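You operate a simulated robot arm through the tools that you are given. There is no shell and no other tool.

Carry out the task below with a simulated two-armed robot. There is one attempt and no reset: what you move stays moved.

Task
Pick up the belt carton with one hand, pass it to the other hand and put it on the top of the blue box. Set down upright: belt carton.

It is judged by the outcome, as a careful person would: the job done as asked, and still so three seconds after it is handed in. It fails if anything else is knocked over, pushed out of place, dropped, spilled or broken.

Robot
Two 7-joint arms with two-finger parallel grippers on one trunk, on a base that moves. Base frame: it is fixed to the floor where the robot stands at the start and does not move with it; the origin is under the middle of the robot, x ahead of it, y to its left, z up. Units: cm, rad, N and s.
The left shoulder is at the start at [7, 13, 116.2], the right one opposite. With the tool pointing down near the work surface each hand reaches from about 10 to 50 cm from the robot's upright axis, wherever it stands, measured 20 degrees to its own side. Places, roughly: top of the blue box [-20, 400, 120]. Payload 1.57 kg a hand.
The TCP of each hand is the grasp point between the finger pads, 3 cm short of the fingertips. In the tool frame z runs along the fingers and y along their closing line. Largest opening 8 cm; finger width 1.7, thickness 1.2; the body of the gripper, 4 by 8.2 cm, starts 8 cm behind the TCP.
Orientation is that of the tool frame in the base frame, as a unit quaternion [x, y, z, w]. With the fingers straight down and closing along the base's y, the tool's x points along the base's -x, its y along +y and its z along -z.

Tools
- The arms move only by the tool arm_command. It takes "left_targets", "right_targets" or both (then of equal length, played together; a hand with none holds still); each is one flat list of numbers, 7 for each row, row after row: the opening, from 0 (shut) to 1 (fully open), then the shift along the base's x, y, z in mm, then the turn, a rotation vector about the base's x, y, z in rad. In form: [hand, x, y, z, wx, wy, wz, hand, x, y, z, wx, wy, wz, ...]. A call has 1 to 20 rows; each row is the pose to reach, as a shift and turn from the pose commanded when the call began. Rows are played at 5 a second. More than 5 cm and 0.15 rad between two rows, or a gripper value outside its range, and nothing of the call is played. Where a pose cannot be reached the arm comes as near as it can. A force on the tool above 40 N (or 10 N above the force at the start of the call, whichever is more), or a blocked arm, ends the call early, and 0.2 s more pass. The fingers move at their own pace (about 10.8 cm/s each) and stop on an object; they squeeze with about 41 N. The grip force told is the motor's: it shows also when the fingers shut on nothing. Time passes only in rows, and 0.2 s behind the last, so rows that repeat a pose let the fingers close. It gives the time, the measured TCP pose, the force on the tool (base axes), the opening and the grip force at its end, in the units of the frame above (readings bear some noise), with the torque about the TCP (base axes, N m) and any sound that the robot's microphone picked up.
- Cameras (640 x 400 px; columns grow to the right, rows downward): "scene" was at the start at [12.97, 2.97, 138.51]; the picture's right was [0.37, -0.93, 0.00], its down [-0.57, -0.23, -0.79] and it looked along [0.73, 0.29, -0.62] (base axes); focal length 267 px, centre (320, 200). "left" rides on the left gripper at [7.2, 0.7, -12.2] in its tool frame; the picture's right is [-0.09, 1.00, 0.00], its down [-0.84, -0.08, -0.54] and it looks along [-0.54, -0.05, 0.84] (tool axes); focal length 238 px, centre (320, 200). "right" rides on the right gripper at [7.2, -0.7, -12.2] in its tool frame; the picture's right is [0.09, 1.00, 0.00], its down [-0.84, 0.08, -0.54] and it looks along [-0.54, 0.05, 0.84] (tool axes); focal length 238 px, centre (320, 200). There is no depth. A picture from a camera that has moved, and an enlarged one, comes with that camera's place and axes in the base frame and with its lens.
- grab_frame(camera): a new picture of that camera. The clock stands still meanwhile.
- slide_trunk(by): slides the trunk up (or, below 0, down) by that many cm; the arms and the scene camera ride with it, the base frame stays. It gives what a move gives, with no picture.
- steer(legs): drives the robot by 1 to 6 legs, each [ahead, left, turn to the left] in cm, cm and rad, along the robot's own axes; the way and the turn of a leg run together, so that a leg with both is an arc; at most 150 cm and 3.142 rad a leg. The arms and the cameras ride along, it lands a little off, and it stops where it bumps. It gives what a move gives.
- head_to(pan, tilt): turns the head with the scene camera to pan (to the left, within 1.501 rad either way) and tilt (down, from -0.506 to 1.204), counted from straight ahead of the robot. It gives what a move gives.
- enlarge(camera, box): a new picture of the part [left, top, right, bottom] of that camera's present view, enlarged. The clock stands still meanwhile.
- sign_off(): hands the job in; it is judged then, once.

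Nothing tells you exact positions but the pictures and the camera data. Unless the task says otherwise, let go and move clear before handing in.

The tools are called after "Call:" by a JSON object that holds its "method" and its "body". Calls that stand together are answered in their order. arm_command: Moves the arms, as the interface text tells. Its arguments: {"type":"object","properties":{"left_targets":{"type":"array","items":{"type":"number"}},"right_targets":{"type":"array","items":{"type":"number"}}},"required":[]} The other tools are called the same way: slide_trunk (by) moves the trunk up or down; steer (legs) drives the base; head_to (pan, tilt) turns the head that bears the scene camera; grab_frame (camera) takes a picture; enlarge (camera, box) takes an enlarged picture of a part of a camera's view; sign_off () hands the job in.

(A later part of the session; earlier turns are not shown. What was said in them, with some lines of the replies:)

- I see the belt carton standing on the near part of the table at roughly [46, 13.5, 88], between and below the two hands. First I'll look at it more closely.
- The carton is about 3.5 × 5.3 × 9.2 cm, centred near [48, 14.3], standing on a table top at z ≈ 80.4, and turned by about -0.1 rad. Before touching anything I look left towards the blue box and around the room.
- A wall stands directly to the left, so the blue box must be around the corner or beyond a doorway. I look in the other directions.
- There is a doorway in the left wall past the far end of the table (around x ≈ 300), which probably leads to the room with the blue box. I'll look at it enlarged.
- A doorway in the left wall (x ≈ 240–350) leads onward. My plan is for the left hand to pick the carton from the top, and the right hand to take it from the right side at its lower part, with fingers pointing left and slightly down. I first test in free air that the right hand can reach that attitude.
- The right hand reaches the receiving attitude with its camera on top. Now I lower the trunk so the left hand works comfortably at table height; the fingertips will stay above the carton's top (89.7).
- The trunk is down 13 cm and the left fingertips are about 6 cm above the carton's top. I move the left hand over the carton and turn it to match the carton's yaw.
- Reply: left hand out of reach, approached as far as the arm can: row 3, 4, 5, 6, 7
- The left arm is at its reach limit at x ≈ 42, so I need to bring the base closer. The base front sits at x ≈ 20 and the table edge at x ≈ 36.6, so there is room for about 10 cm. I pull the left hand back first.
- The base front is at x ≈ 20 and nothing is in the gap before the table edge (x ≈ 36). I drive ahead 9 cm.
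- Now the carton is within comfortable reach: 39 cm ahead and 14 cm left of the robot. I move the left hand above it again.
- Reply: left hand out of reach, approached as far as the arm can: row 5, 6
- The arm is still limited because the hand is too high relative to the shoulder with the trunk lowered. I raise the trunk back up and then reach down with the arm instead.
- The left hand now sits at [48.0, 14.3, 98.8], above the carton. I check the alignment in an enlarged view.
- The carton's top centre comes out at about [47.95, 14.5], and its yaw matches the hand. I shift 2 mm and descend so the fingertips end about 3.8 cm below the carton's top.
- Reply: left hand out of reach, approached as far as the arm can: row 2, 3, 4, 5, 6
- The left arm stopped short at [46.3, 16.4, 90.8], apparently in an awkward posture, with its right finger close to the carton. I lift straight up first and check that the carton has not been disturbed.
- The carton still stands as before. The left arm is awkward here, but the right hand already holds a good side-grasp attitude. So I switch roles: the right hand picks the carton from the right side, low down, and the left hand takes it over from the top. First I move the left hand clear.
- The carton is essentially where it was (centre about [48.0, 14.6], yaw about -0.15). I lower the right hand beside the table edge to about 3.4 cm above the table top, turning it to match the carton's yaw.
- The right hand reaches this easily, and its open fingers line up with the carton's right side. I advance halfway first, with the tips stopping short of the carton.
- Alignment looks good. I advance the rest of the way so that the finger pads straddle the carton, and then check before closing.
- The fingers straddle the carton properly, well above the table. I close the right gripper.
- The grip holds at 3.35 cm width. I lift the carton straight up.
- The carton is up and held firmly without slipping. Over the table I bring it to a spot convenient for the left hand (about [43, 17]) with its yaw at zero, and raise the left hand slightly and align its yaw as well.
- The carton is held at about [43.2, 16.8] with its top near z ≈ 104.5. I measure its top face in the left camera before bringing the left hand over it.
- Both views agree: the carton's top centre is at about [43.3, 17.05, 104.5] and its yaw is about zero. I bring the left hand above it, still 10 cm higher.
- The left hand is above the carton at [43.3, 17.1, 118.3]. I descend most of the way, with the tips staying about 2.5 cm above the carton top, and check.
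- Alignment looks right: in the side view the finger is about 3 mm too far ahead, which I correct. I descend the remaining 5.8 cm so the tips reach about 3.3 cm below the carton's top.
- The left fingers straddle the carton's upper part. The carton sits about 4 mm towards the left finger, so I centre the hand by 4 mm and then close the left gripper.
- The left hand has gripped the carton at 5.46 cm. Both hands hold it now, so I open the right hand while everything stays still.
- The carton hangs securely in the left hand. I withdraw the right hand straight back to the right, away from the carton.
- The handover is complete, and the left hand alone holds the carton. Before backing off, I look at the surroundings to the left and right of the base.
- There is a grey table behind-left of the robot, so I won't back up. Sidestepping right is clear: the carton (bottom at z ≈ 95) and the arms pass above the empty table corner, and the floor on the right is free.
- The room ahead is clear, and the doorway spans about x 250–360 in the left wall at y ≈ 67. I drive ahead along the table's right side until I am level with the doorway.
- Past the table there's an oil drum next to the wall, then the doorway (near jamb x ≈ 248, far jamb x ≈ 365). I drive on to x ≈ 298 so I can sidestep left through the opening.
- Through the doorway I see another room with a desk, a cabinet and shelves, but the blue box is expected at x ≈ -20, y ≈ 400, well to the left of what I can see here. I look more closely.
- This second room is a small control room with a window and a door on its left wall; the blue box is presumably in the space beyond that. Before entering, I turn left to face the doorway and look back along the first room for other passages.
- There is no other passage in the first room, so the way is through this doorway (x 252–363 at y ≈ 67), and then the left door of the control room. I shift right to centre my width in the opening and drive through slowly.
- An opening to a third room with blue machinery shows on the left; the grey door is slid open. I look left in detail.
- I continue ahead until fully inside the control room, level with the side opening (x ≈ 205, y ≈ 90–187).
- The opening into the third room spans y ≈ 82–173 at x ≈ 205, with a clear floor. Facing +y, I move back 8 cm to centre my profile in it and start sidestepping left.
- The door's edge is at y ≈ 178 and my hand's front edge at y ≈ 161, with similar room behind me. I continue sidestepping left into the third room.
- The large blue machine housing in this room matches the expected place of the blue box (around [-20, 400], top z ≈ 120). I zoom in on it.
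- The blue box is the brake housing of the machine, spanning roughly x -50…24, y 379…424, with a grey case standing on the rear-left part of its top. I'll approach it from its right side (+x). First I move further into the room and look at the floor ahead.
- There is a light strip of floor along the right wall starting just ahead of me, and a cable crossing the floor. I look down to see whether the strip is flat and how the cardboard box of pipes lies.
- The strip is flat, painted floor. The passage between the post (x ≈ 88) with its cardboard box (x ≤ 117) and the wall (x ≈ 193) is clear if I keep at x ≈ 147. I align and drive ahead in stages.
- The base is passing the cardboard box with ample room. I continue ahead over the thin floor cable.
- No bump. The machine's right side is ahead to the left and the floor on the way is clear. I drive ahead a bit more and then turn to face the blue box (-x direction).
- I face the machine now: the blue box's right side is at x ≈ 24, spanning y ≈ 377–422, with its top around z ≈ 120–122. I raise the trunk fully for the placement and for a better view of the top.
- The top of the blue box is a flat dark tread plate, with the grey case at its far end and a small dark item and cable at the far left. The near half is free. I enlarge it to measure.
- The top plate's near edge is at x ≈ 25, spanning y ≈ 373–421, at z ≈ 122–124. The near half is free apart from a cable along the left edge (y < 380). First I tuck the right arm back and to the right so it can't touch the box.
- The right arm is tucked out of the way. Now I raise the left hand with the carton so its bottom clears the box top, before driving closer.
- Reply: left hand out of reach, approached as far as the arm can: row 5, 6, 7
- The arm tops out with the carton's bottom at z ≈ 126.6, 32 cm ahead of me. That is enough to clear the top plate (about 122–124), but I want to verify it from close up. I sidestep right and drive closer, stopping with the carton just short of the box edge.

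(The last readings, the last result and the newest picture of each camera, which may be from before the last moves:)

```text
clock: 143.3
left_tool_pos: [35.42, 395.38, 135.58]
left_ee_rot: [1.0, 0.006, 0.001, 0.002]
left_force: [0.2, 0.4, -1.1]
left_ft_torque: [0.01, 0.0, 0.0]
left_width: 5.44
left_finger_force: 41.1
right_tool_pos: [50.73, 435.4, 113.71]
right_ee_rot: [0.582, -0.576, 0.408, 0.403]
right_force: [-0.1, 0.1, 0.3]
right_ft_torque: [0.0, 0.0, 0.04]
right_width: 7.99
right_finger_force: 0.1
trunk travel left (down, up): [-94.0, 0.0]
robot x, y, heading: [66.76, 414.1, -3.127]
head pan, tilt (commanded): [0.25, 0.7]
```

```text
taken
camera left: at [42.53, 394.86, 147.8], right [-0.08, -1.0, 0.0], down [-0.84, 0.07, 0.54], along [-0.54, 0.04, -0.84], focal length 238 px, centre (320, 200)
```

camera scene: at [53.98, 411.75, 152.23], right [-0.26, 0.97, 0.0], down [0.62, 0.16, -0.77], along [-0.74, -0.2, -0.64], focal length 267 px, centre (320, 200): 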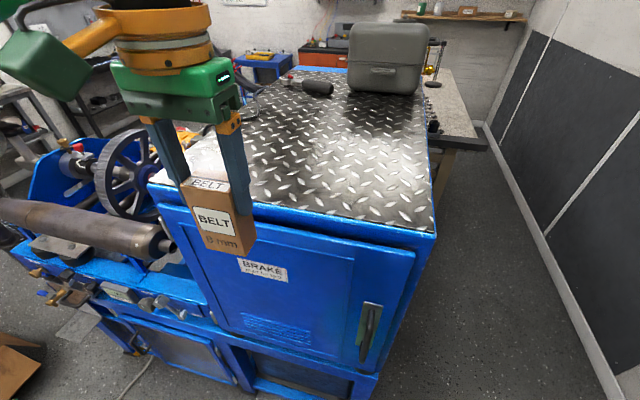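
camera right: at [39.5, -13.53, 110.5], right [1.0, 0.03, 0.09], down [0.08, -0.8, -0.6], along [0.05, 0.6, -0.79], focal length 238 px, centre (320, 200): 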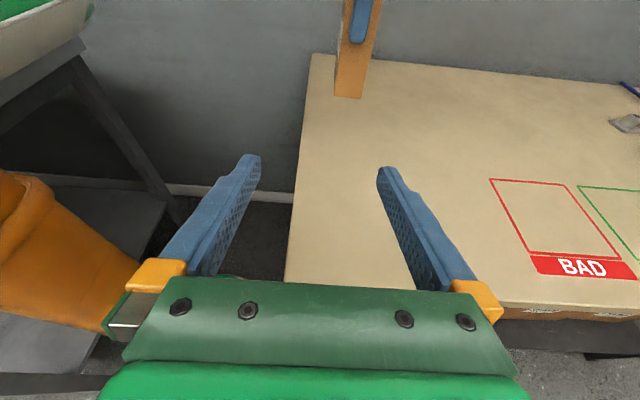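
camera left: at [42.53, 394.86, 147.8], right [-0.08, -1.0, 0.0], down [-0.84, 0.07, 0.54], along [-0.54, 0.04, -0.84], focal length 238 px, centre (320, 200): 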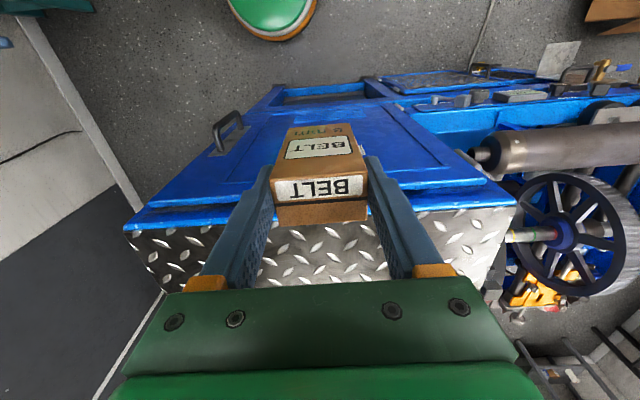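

Both cameras agree that the top plate is at z ≈ 124 with its near edge at x ≈ 25, so the carton's bottom (z ≈ 126.7) clears it by about 2.7 cm. I drive ahead 16 cm; the base stays about 4 cm short of the machine stand and the torso clears the door handle.

Call:
{"method": "steer", "body": {"legs": [[10, 0, 0]]}}

Call:
{"method": "grab_frame", "body": {"camera": "scene"}}

Call:
{"method": "grab_frame", "body": {"camera": "left"}}

```text
clock: 144.5
left_tool_pos: [26.35, 395.37, 135.84]
left_ee_rot: [1.0, 0.006, -0.003, 0.002]
left_force: [0.8, 0.6, -0.9]
left_ft_torque: [0.02, 0.06, 0.01]
left_width: 5.42
left_finger_force: 41.0
right_tool_pos: [41.29, 435.25, 113.94]
right_ee_rot: [0.583, -0.576, 0.405, 0.405]
right_force: [0.7, 0.3, 0.1]
right_ft_torque: [0.02, 0.01, -0.05]
right_width: 8.01
right_finger_force: 0.1
trunk travel left (down, up): [-94.0, 0.0]
robot x, y, heading: [57.38, 414.06, -3.132]
head pan, tilt (commanded): [0.25, 0.7]
```

```text
taken
camera scene: at [44.91, 411.67, 152.31], right [-0.26, 0.97, 0.0], down [0.62, 0.17, -0.77], along [-0.74, -0.2, -0.64], focal length 267 px, centre (320, 200)
```

scene: 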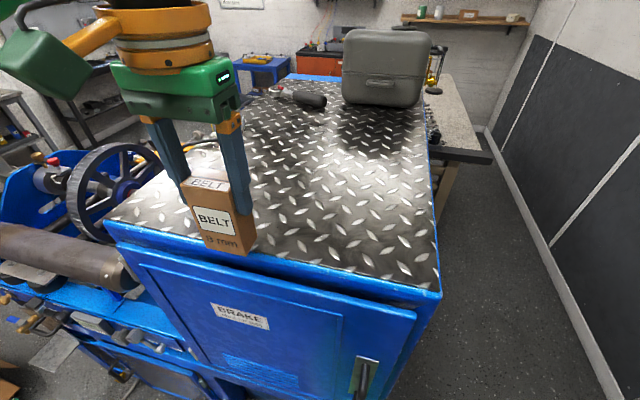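

```text
taken
camera left: at [33.43, 394.78, 147.98], right [-0.08, -1.0, 0.0], down [-0.83, 0.07, 0.55], along [-0.55, 0.04, -0.84], focal length 238 px, centre (320, 200)
```

left: 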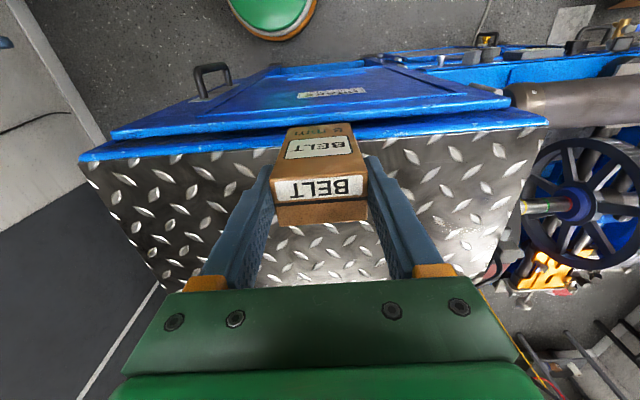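

The carton is now just over the plate's near edge. The readings show a very slight pitch of the robot, so I check that nothing is under or in front of the base before continuing.

Call:
{"method": "head_to", "body": {"pan": 0.0, "tilt": 1.2}}

Call:
{"method": "grab_frame", "body": {"camera": "scene"}}

Call:
{"method": "enlarge", "body": {"camera": "left", "box": [200, 0, 400, 125]}}

```text
clock: 145.4
left_tool_pos: [25.34, 395.29, 135.51]
left_ee_rot: [1.0, 0.006, 0.001, 0.002]
left_force: [0.3, 0.9, -1.8]
left_ft_torque: [0.01, 0.01, 0.01]
left_width: 5.42
left_finger_force: 41.1
right_tool_pos: [40.51, 435.26, 113.57]
right_ee_rot: [0.581, -0.577, 0.408, 0.403]
right_force: [0.1, -0.3, 0.0]
right_ft_torque: [0.0, 0.0, 0.04]
right_width: 8.0
right_finger_force: 0.0
trunk travel left (down, up): [-94.0, 0.0]
robot x, y, heading: [57.51, 414.01, -3.128]
head pan, tilt (commanded): [0.0, 1.201]
```

```text
taken
camera scene: at [46.35, 413.77, 148.61], right [-0.01, 1.0, 0.0], down [0.93, 0.01, -0.36], along [-0.36, 0.0, -0.93], focal length 267 px, centre (320, 200)
```

scene: 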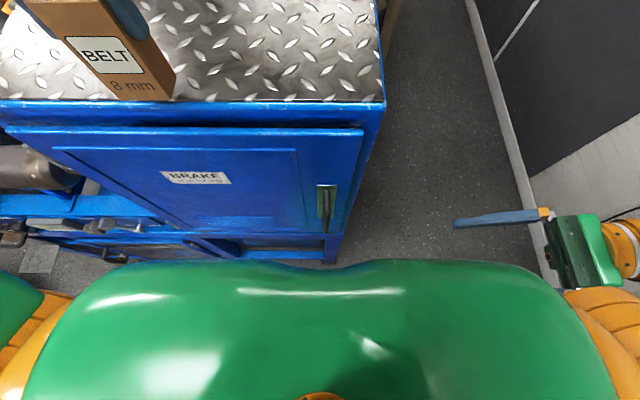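

```text
3.20 times, centred on (300, 62) of left
camera zoom: at [32.29, 394.76, 147.77], right [-0.08, -1.0, 0.0], down [-0.84, 0.07, 0.54], along [-0.54, 0.04, -0.84], focal length 763 px, centre (384, 640)
```

zoom: 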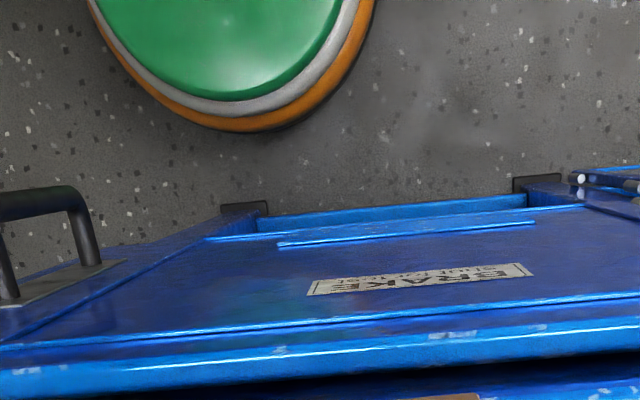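

That was only a settling wobble; there's about 10 cm between my base front (x ≈ 36.4) and the stand's feet (x ≈ 26). I drive ahead another 6 cm.

Call:
{"method": "steer", "body": {"legs": [[6, 0, 0]]}}

Call:
{"method": "head_to", "body": {"pan": 0.35, "tilt": 0.8}}

Call:
{"method": "grab_frame", "body": {"camera": "scene"}}

Call:
{"method": "grab_frame", "body": {"camera": "left"}}

```text
clock: 146.4
left_tool_pos: [20.69, 395.29, 135.81]
left_ee_rot: [1.0, 0.006, -0.006, 0.001]
left_force: [2.0, -0.6, -0.7]
left_ft_torque: [-0.02, 0.07, 0.04]
left_width: 5.45
left_finger_force: 41.2
right_tool_pos: [35.6, 435.25, 113.77]
right_ee_rot: [0.584, -0.574, 0.406, 0.405]
right_force: [0.4, -0.5, 0.0]
right_ft_torque: [0.01, 0.05, -0.05]
right_width: 7.99
right_finger_force: 0.0
trunk travel left (down, up): [-94.0, 0.0]
robot x, y, heading: [51.1, 413.98, -3.127]
head pan, tilt (commanded): [0.0, 1.201]
```

```text
clock: 147.3
left_tool_pos: [19.51, 395.25, 135.49]
left_ee_rot: [1.0, 0.005, 0.001, 0.001]
left_force: [-0.7, -0.3, -1.3]
left_ft_torque: [-0.01, -0.01, 0.02]
left_width: 5.44
left_finger_force: 40.3
right_tool_pos: [34.73, 435.21, 113.72]
right_ee_rot: [0.582, -0.576, 0.409, 0.403]
right_force: [0.0, 0.5, -0.1]
right_ft_torque: [0.01, 0.0, 0.03]
right_width: 8.0
right_finger_force: 0.1
trunk travel left (down, up): [-94.0, 0.0]
robot x, y, heading: [50.85, 414.13, -3.129]
head pan, tilt (commanded): [0.351, 0.799]
```

```text
taken
camera scene: at [38.63, 410.92, 151.38], right [-0.35, 0.94, 0.0], down [0.67, 0.25, -0.7], along [-0.65, -0.25, -0.72], focal length 267 px, centre (320, 200)
```

scene: 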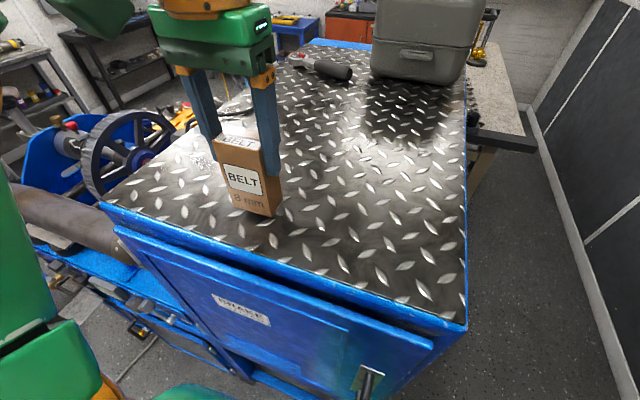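

```text
taken
camera left: at [26.54, 394.69, 147.81], right [-0.08, -1.0, 0.0], down [-0.84, 0.07, 0.54], along [-0.54, 0.04, -0.84], focal length 238 px, centre (320, 200)
```

left: 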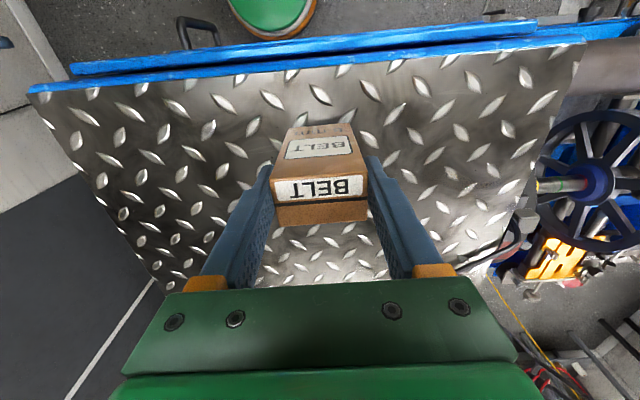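

The carton is over the plate at [19.5, 395], well clear of the cable, ratchet and case. I lower it most of the way while moving 2 cm further in, staying just above the plate.

Call:
{"method": "arm_command", "body": {"left_targets": [0, 0, 0, -8, 0, 0, 0, 0, -7, 0, -12, 0, 0, 0, 0, -14, 0, -15, 0, 0, 0, 0, -20, 0, -18, 0, 0, 0, 0, -20, 0, -18, 0, 0, 0, 0, -20, 0, -18, 0, 0, 0]}}

Call:
{"method": "enlarge", "body": {"camera": "scene", "box": [160, 110, 352, 230]}}

Call:
{"method": "enlarge", "body": {"camera": "left", "box": [220, 90, 420, 215]}}

```text
clock: 148.4
left_tool_pos: [18.53, 395.34, 134.3]
left_ee_rot: [1.0, 0.007, -0.007, 0.001]
left_force: [6.9, -3.5, 25.8]
left_ft_torque: [0.0, -0.66, -0.25]
left_width: 5.43
left_finger_force: 41.4
right_tool_pos: [35.54, 435.35, 113.92]
right_ee_rot: [0.584, -0.574, 0.406, 0.405]
right_force: [0.5, -0.9, -0.5]
right_ft_torque: [0.0, -0.01, -0.02]
right_width: 8.0
right_finger_force: 0.1
trunk travel left (down, up): [-94.0, 0.0]
robot x, y, heading: [51.12, 414.42, -3.128]
head pan, tilt (commanded): [0.351, 0.799]
stopped in row 5 (left hand): the force on the tool passed its limit at 41 N (the readings are from after the stop); the commanded pose is now the measured one
```

```text
3.33 times, centred on (256, 170) of scene
camera zoom: at [39.84, 411.03, 151.5], right [-0.35, 0.94, 0.0], down [0.66, 0.25, -0.7], along [-0.66, -0.25, -0.71], focal length 890 px, centre (533, 300)
```

zoom: 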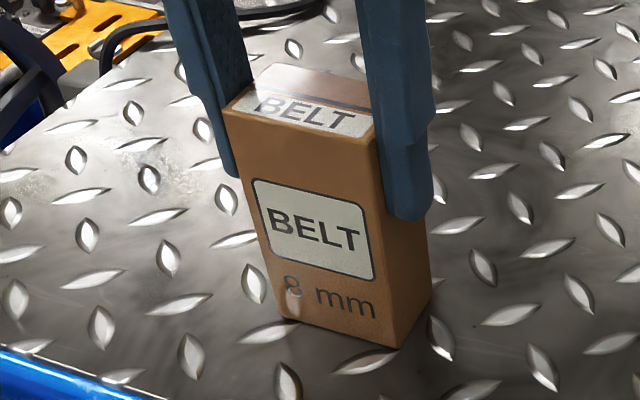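

```text
3.20 times, centred on (320, 152) of left
camera zoom: at [25.75, 394.68, 146.39], right [-0.08, -1.0, 0.0], down [-0.83, 0.07, 0.55], along [-0.55, 0.04, -0.83], focal length 763 px, centre (320, 352)
```

zoom: 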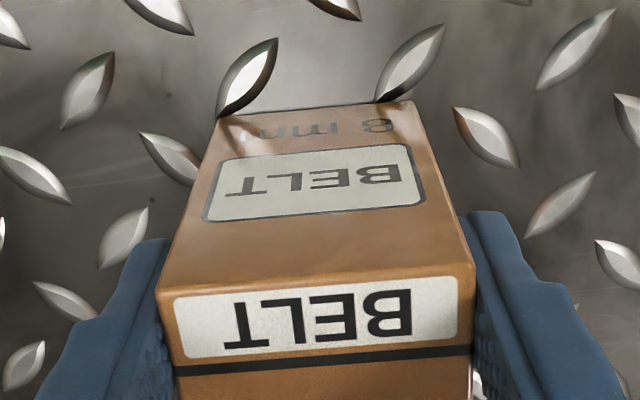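

The carton has touched down a little earlier than expected (plate at z ≈ 125.4), and I'm pressing it with about 26 N. I ease up in small steps to relieve the pressure before releasing.

Call:
{"method": "arm_command", "body": {"left_targets": [0, 0, 0, 1, 0, 0, 0, 0, 0, 0, 1, 0, 0, 0, 0, 0, 0, 1, 0, 0, 0]}}

```text
clock: 149.2
left_tool_pos: [18.45, 395.23, 134.28]
left_ee_rot: [1.0, 0.007, -0.007, 0.001]
left_force: [8.5, -3.1, 21.8]
left_ft_torque: [0.06, -0.59, -0.1]
left_width: 5.44
left_finger_force: 40.7
right_tool_pos: [35.47, 435.21, 113.96]
right_ee_rot: [0.583, -0.575, 0.406, 0.406]
right_force: [0.3, -0.1, -0.5]
right_ft_torque: [-0.02, -0.01, 0.0]
right_width: 8.01
right_finger_force: 0.0
trunk travel left (down, up): [-94.0, 0.0]
robot x, y, heading: [51.25, 413.89, -3.127]
head pan, tilt (commanded): [0.351, 0.799]
```

Call:
{"method": "arm_command", "body": {"left_targets": [0, 0, 0, 1, 0, 0, 0, 0, 0, 0, 2, 0, 0, 0, 0, 0, 0, 3, 0, 0, 0, 0, 0, 0, 3, 0, 0, 0, 0, 0, 0, 3, 0, 0, 0]}}

Call:
{"method": "grab_frame", "body": {"camera": "left"}}

```text
clock: 150.4
left_tool_pos: [17.55, 395.17, 134.11]
left_ee_rot: [1.0, 0.007, -0.003, 0.001]
left_force: [-1.0, 0.1, -0.1]
left_ft_torque: [0.07, 0.0, -0.04]
left_width: 5.43
left_finger_force: 41.2
right_tool_pos: [34.69, 435.13, 113.69]
right_ee_rot: [0.583, -0.576, 0.408, 0.403]
right_force: [0.4, 0.3, 0.0]
right_ft_torque: [0.04, -0.01, 0.0]
right_width: 7.99
right_finger_force: 0.2
trunk travel left (down, up): [-94.0, 0.0]
robot x, y, heading: [51.25, 414.47, -3.133]
head pan, tilt (commanded): [0.351, 0.799]
```

```text
taken
camera left: at [24.65, 394.6, 146.47], right [-0.08, -1.0, 0.0], down [-0.84, 0.07, 0.55], along [-0.54, 0.04, -0.84], focal length 238 px, centre (320, 200)
```

left: 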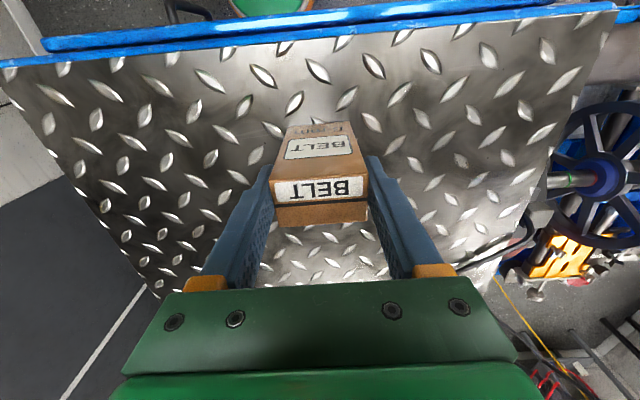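

The pressure is relieved and the carton is just about touching the plate. I lower by 1.5 mm to make sure of contact.

Call:
{"method": "arm_command", "body": {"left_targets": [0, 0, 0, -0.7, 0, 0, 0, 0, 0, 0, -1.5, 0, 0, 0, 0, 0, 0, -1.5, 0, 0, 0, 0, 0, 0, -1.5, 0, 0, 0]}}

Call:
{"method": "enlarge", "body": {"camera": "scene", "box": [160, 110, 352, 230]}}

```text
clock: 151.4
left_tool_pos: [17.63, 395.25, 134.21]
left_ee_rot: [1.0, 0.007, -0.004, 0.001]
left_force: [-6.6, -5.9, 30.2]
left_ft_torque: [-0.16, 0.97, 0.08]
left_width: 5.45
left_finger_force: 41.1
right_tool_pos: [35.02, 435.24, 113.84]
right_ee_rot: [0.582, -0.576, 0.408, 0.404]
right_force: [0.3, 0.3, -0.5]
right_ft_torque: [0.03, -0.02, -0.02]
right_width: 8.01
right_finger_force: 0.0
trunk travel left (down, up): [-94.0, 0.0]
robot x, y, heading: [51.36, 414.01, -3.134]
head pan, tilt (commanded): [0.351, 0.799]
```

```text
3.33 times, centred on (256, 170) of scene
camera zoom: at [38.88, 410.9, 151.45], right [-0.35, 0.94, 0.0], down [0.67, 0.25, -0.7], along [-0.65, -0.25, -0.72], focal length 890 px, centre (533, 300)
```

zoom: 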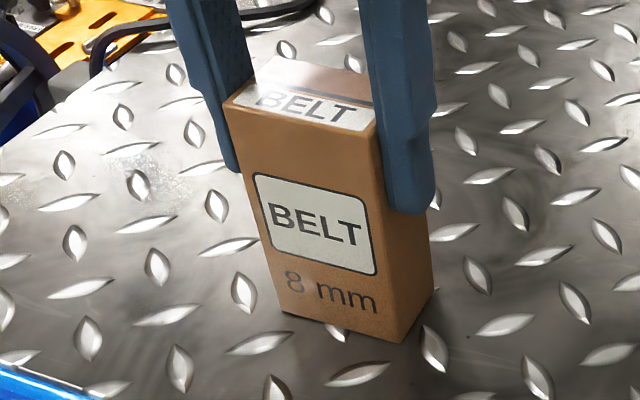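

Call:
{"method": "arm_command", "body": {"left_targets": [0, 0, 0, 0.6, 0, 0, 0, 0, 0, 0, 1.1, 0, 0, 0, 0, 0, 0, 1.1, 0, 0, 0, 0, 0, 0, 1.1, 0, 0, 0]}}

```text
clock: 152.4
left_tool_pos: [17.64, 395.32, 134.23]
left_ee_rot: [1.0, 0.007, -0.002, 0.0]
left_force: [-3.4, -2.3, 15.5]
left_ft_torque: [0.05, 0.55, 0.06]
left_width: 5.44
left_finger_force: 41.6
right_tool_pos: [34.87, 435.2, 113.82]
right_ee_rot: [0.583, -0.576, 0.408, 0.403]
right_force: [0.4, -0.1, 1.2]
right_ft_torque: [0.01, 0.01, 0.01]
right_width: 8.0
right_finger_force: 0.1
trunk travel left (down, up): [-94.0, 0.0]
robot x, y, heading: [50.98, 413.9, -3.128]
head pan, tilt (commanded): [0.351, 0.799]
```

Call:
{"method": "arm_command", "body": {"left_targets": [0, 0, 0, 0.5, 0, 0, 0, 0, 0, 0, 0.9, 0, 0, 0, 0, 0, 0, 0.9, 0, 0, 0]}}

```text
clock: 153.2
left_tool_pos: [17.56, 395.25, 134.25]
left_ee_rot: [1.0, 0.006, -0.002, 0.001]
left_force: [-0.1, 0.0, -1.0]
left_ft_torque: [-0.02, -0.02, 0.0]
left_width: 5.44
left_finger_force: 41.1
right_tool_pos: [34.7, 435.27, 113.78]
right_ee_rot: [0.582, -0.576, 0.408, 0.403]
right_force: [0.3, 0.5, 0.2]
right_ft_torque: [0.02, -0.01, -0.02]
right_width: 8.01
right_finger_force: 0.0
trunk travel left (down, up): [-94.0, 0.0]
robot x, y, heading: [51.32, 414.29, -3.136]
head pan, tilt (commanded): [0.351, 0.799]
```

The carton now hangs a fraction of a millimetre above the plate. I lower by 0.4 mm and open the left hand.

Call:
{"method": "arm_command", "body": {"left_targets": [0, 0, 0, -0.4, 0, 0, 0, 0, 0, 0, -0.4, 0, 0, 0, 0.75, 0, 0, -0.4, 0, 0, 0, 1, 0, 0, -0.4, 0, 0, 0, 1, 0, 0, -0.4, 0, 0, 0, 1, 0, 0, -0.4, 0, 0, 0]}}

Call:
{"method": "grab_frame", "body": {"camera": "left"}}

Call:
{"method": "enlarge", "body": {"camera": "scene", "box": [140, 90, 364, 230]}}

```text
clock: 154.7
left_tool_pos: [17.54, 395.33, 134.28]
left_ee_rot: [1.0, 0.007, -0.002, 0.001]
left_force: [-0.2, 0.7, -0.1]
left_ft_torque: [0.03, -0.07, -0.03]
left_width: 7.99
left_finger_force: 0.2
right_tool_pos: [34.78, 435.22, 113.66]
right_ee_rot: [0.582, -0.576, 0.408, 0.403]
right_force: [1.0, -0.2, 0.5]
right_ft_torque: [0.03, -0.01, 0.0]
right_width: 7.99
right_finger_force: 0.1
trunk travel left (down, up): [-94.0, 0.0]
robot x, y, heading: [50.9, 414.21, -3.133]
head pan, tilt (commanded): [0.351, 0.799]
```

```text
taken
camera left: at [24.66, 394.6, 146.48], right [-0.08, -1.0, 0.0], down [-0.83, 0.07, 0.55], along [-0.54, 0.04, -0.84], focal length 238 px, centre (320, 200)
```

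left: 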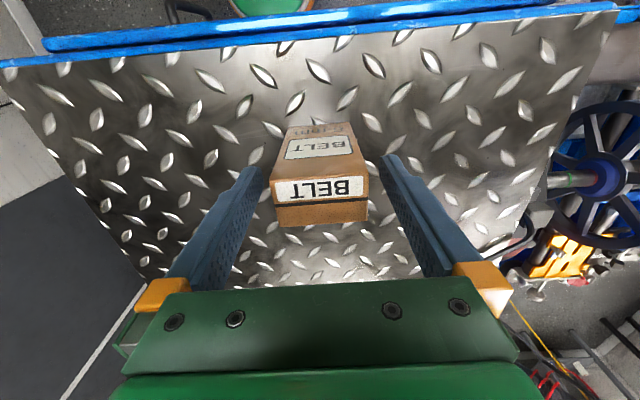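

```text
2.86 times, centred on (252, 160) of scene
camera zoom: at [38.69, 410.92, 151.4], right [-0.35, 0.94, 0.0], down [0.67, 0.25, -0.7], along [-0.65, -0.25, -0.72], focal length 762 px, centre (514, 314)
```

zoom: 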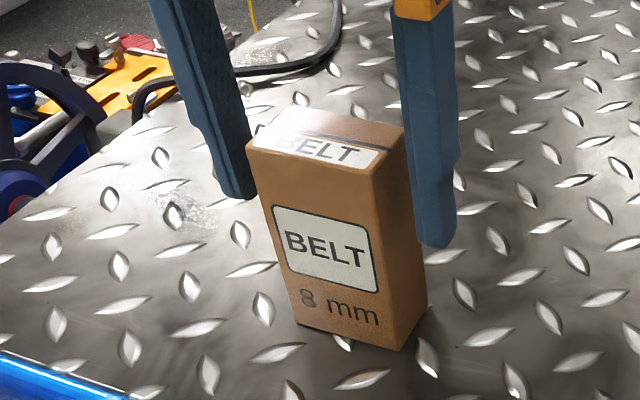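

The carton stands upright and free on the plate with the fingers open on both sides. I slide the hand straight back towards me (+x), parallel to the carton's sides, until the fingers are clear.

Call:
{"method": "arm_command", "body": {"left_targets": [1, 8, 0, 0, 0, 0, 0, 1, 16, 0, 0, 0, 0, 0, 1, 26, 0, 0, 0, 0, 0, 1, 38, 0, 0, 0, 0, 0, 1, 52, 0, 0, 0, 0, 0, 1, 65, 0, 0, 0, 0, 0, 1, 65, 0, 0, 0, 0, 0]}}

Call:
{"method": "grab_frame", "body": {"camera": "left"}}

Call:
{"method": "enlarge", "body": {"camera": "scene", "box": [140, 90, 364, 230]}}

```text
clock: 156.2
left_tool_pos: [23.94, 395.18, 134.3]
left_ee_rot: [1.0, 0.007, -0.002, 0.0]
left_force: [0.9, -0.1, 0.4]
left_ft_torque: [-0.03, -0.01, 0.0]
left_width: 7.99
left_finger_force: 0.0
right_tool_pos: [34.57, 435.2, 113.74]
right_ee_rot: [0.582, -0.576, 0.408, 0.403]
right_force: [0.6, -0.6, -1.0]
right_ft_torque: [-0.01, 0.01, -0.01]
right_width: 8.01
right_finger_force: 0.1
trunk travel left (down, up): [-94.0, 0.0]
robot x, y, heading: [51.46, 413.9, -3.128]
head pan, tilt (commanded): [0.351, 0.799]
```

```text
taken
camera left: at [31.06, 394.59, 146.52], right [-0.08, -1.0, 0.0], down [-0.84, 0.07, 0.55], along [-0.54, 0.04, -0.84], focal length 238 px, centre (320, 200)
```

left: 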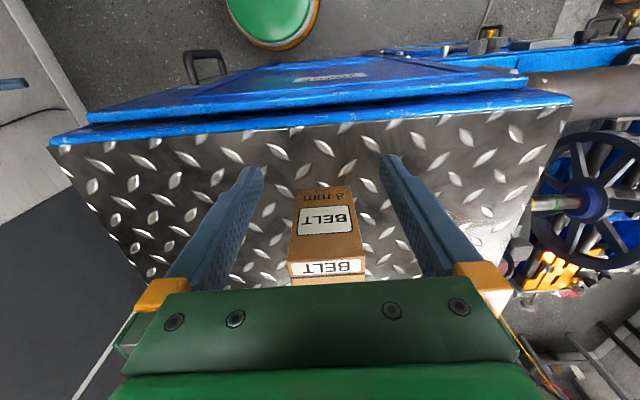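

```text
2.86 times, centred on (252, 160) of scene
camera zoom: at [38.67, 410.91, 151.39], right [-0.35, 0.94, 0.0], down [0.67, 0.25, -0.7], along [-0.65, -0.25, -0.72], focal length 762 px, centre (514, 314)
```

zoom: 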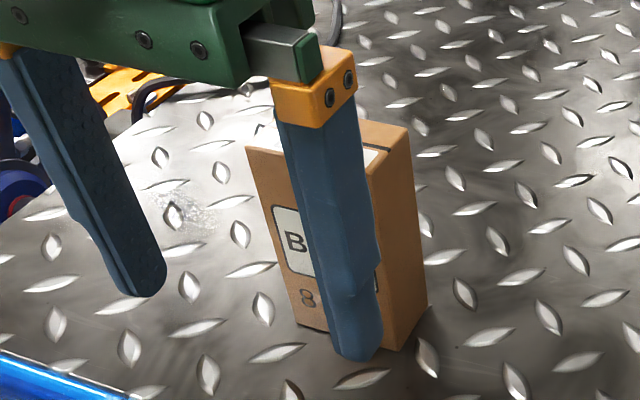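

The carton is untouched and the fingers are clear of it. I raise the hand and back the robot away.

Call:
{"method": "arm_command", "body": {"left_targets": [1, 10, 0, 10, 0, 0, 0, 1, 20, 0, 20, 0, 0, 0, 1, 30, 0, 30, 0, 0, 0, 1, 30, 0, 30, 0, 0, 0]}}

Call:
{"method": "steer", "body": {"legs": [[-30, 0, 0]]}}

Call:
{"method": "head_to", "body": {"pan": 0.25, "tilt": 0.5}}

Call:
{"method": "grab_frame", "body": {"camera": "scene"}}

Call:
{"method": "enlarge", "body": {"camera": "scene", "box": [200, 80, 440, 230]}}

```text
clock: 157.2
left_tool_pos: [26.99, 395.14, 137.29]
left_ee_rot: [1.0, 0.007, -0.002, 0.002]
left_force: [-0.6, -1.0, -0.2]
left_ft_torque: [0.0, 0.0, 0.01]
left_width: 8.02
left_finger_force: 0.2
right_tool_pos: [34.63, 435.21, 113.71]
right_ee_rot: [0.583, -0.576, 0.408, 0.403]
right_force: [-0.2, 0.1, 0.8]
right_ft_torque: [0.0, -0.03, -0.01]
right_width: 7.97
right_finger_force: 0.0
trunk travel left (down, up): [-94.0, 0.0]
robot x, y, heading: [51.57, 413.63, -3.131]
head pan, tilt (commanded): [0.351, 0.799]
```

```text
clock: 159.3
left_tool_pos: [56.46, 395.5, 137.17]
left_ee_rot: [1.0, 0.005, 0.0, 0.0]
left_force: [-1.1, -0.9, 0.2]
left_ft_torque: [-0.01, -0.01, 0.01]
left_width: 8.0
left_finger_force: 0.0
right_tool_pos: [64.41, 435.55, 113.78]
right_ee_rot: [0.581, -0.578, 0.408, 0.403]
right_force: [-0.5, 0.2, -0.6]
right_ft_torque: [-0.01, -0.02, 0.02]
right_width: 8.0
right_finger_force: 0.1
trunk travel left (down, up): [-94.0, 0.0]
robot x, y, heading: [81.18, 414.22, -3.135]
head pan, tilt (commanded): [0.351, 0.799]
```

```text
clock: 160.1
left_tool_pos: [56.83, 395.44, 137.26]
left_ee_rot: [1.0, 0.007, -0.001, 0.001]
left_force: [0.1, 0.2, 0.2]
left_ft_torque: [0.01, 0.02, 0.03]
left_width: 8.02
left_finger_force: 0.1
right_tool_pos: [64.65, 435.57, 113.69]
right_ee_rot: [0.582, -0.576, 0.408, 0.404]
right_force: [0.9, 0.2, 0.2]
right_ft_torque: [-0.02, -0.01, 0.0]
right_width: 8.0
right_finger_force: 0.1
trunk travel left (down, up): [-94.0, 0.0]
robot x, y, heading: [81.31, 414.3, -3.136]
head pan, tilt (commanded): [0.25, 0.499]
```

```text
taken
camera scene: at [67.31, 411.75, 153.99], right [-0.26, 0.97, 0.0], down [0.46, 0.12, -0.88], along [-0.85, -0.22, -0.48], focal length 267 px, centre (320, 200)
```

scene: 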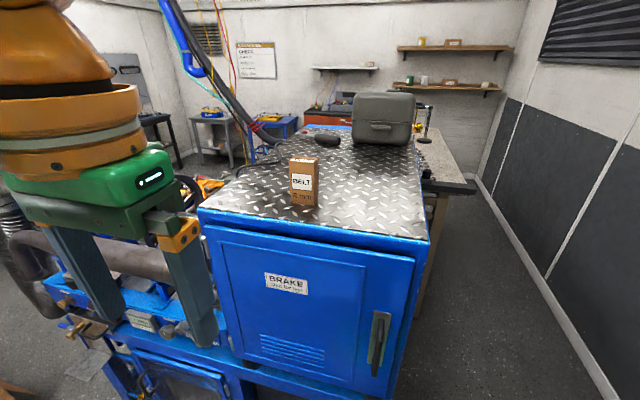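

```text
2.67 times, centred on (320, 155) of scene
camera zoom: at [67.31, 411.75, 153.99], right [-0.26, 0.97, 0.0], down [0.46, 0.12, -0.88], along [-0.85, -0.22, -0.48], focal length 712 px, centre (320, 320)
```

zoom: 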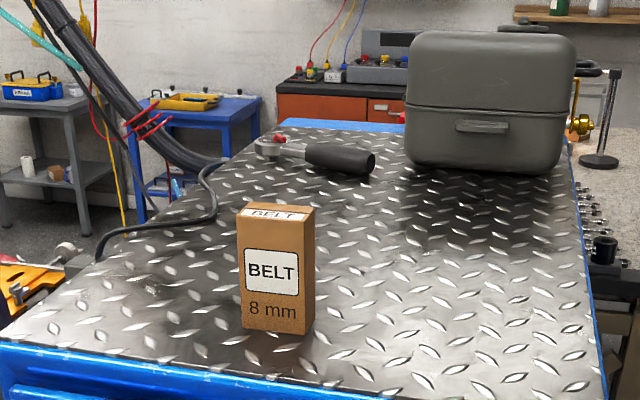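

The belt carton stands upright on the blue box's top plate, clear of the edge, cable, ratchet and case. Both hands are empty and away from it, and nothing else has been disturbed. I hand the job in.

Call:
{"method": "sign_off", "body": {}}

```text
The job is handed in.
```

The belt carton is standing upright on top of the blue box (the "BRAKE" housing in the far room), and I have handed the job in. I don't have the verdict yet.

- **Pass:** the right hand picked the carton off the table, and the left hand took it from the top. The left hand then placed it.
- **Where it stands:** about 5 cm in from the front edge of the tread plate on top. It is clear of the cable, the ratchet and the grey case that were already there. It was still upright when I had backed off about 30 cm.
- **First attempt:** I first tried picking with the left hand, but it could not reach. One of its fingers turned the carton slightly on the table; it stayed standing.
- **Setting down:** the carton touched the plate a little earlier than I expected, so it was pressed at up to about 41 N. I eased off before letting go and saw no damage.
- **Surroundings:** I drove over a thin cable on the floor of the far room. I saw nothing else knocked over or moved.
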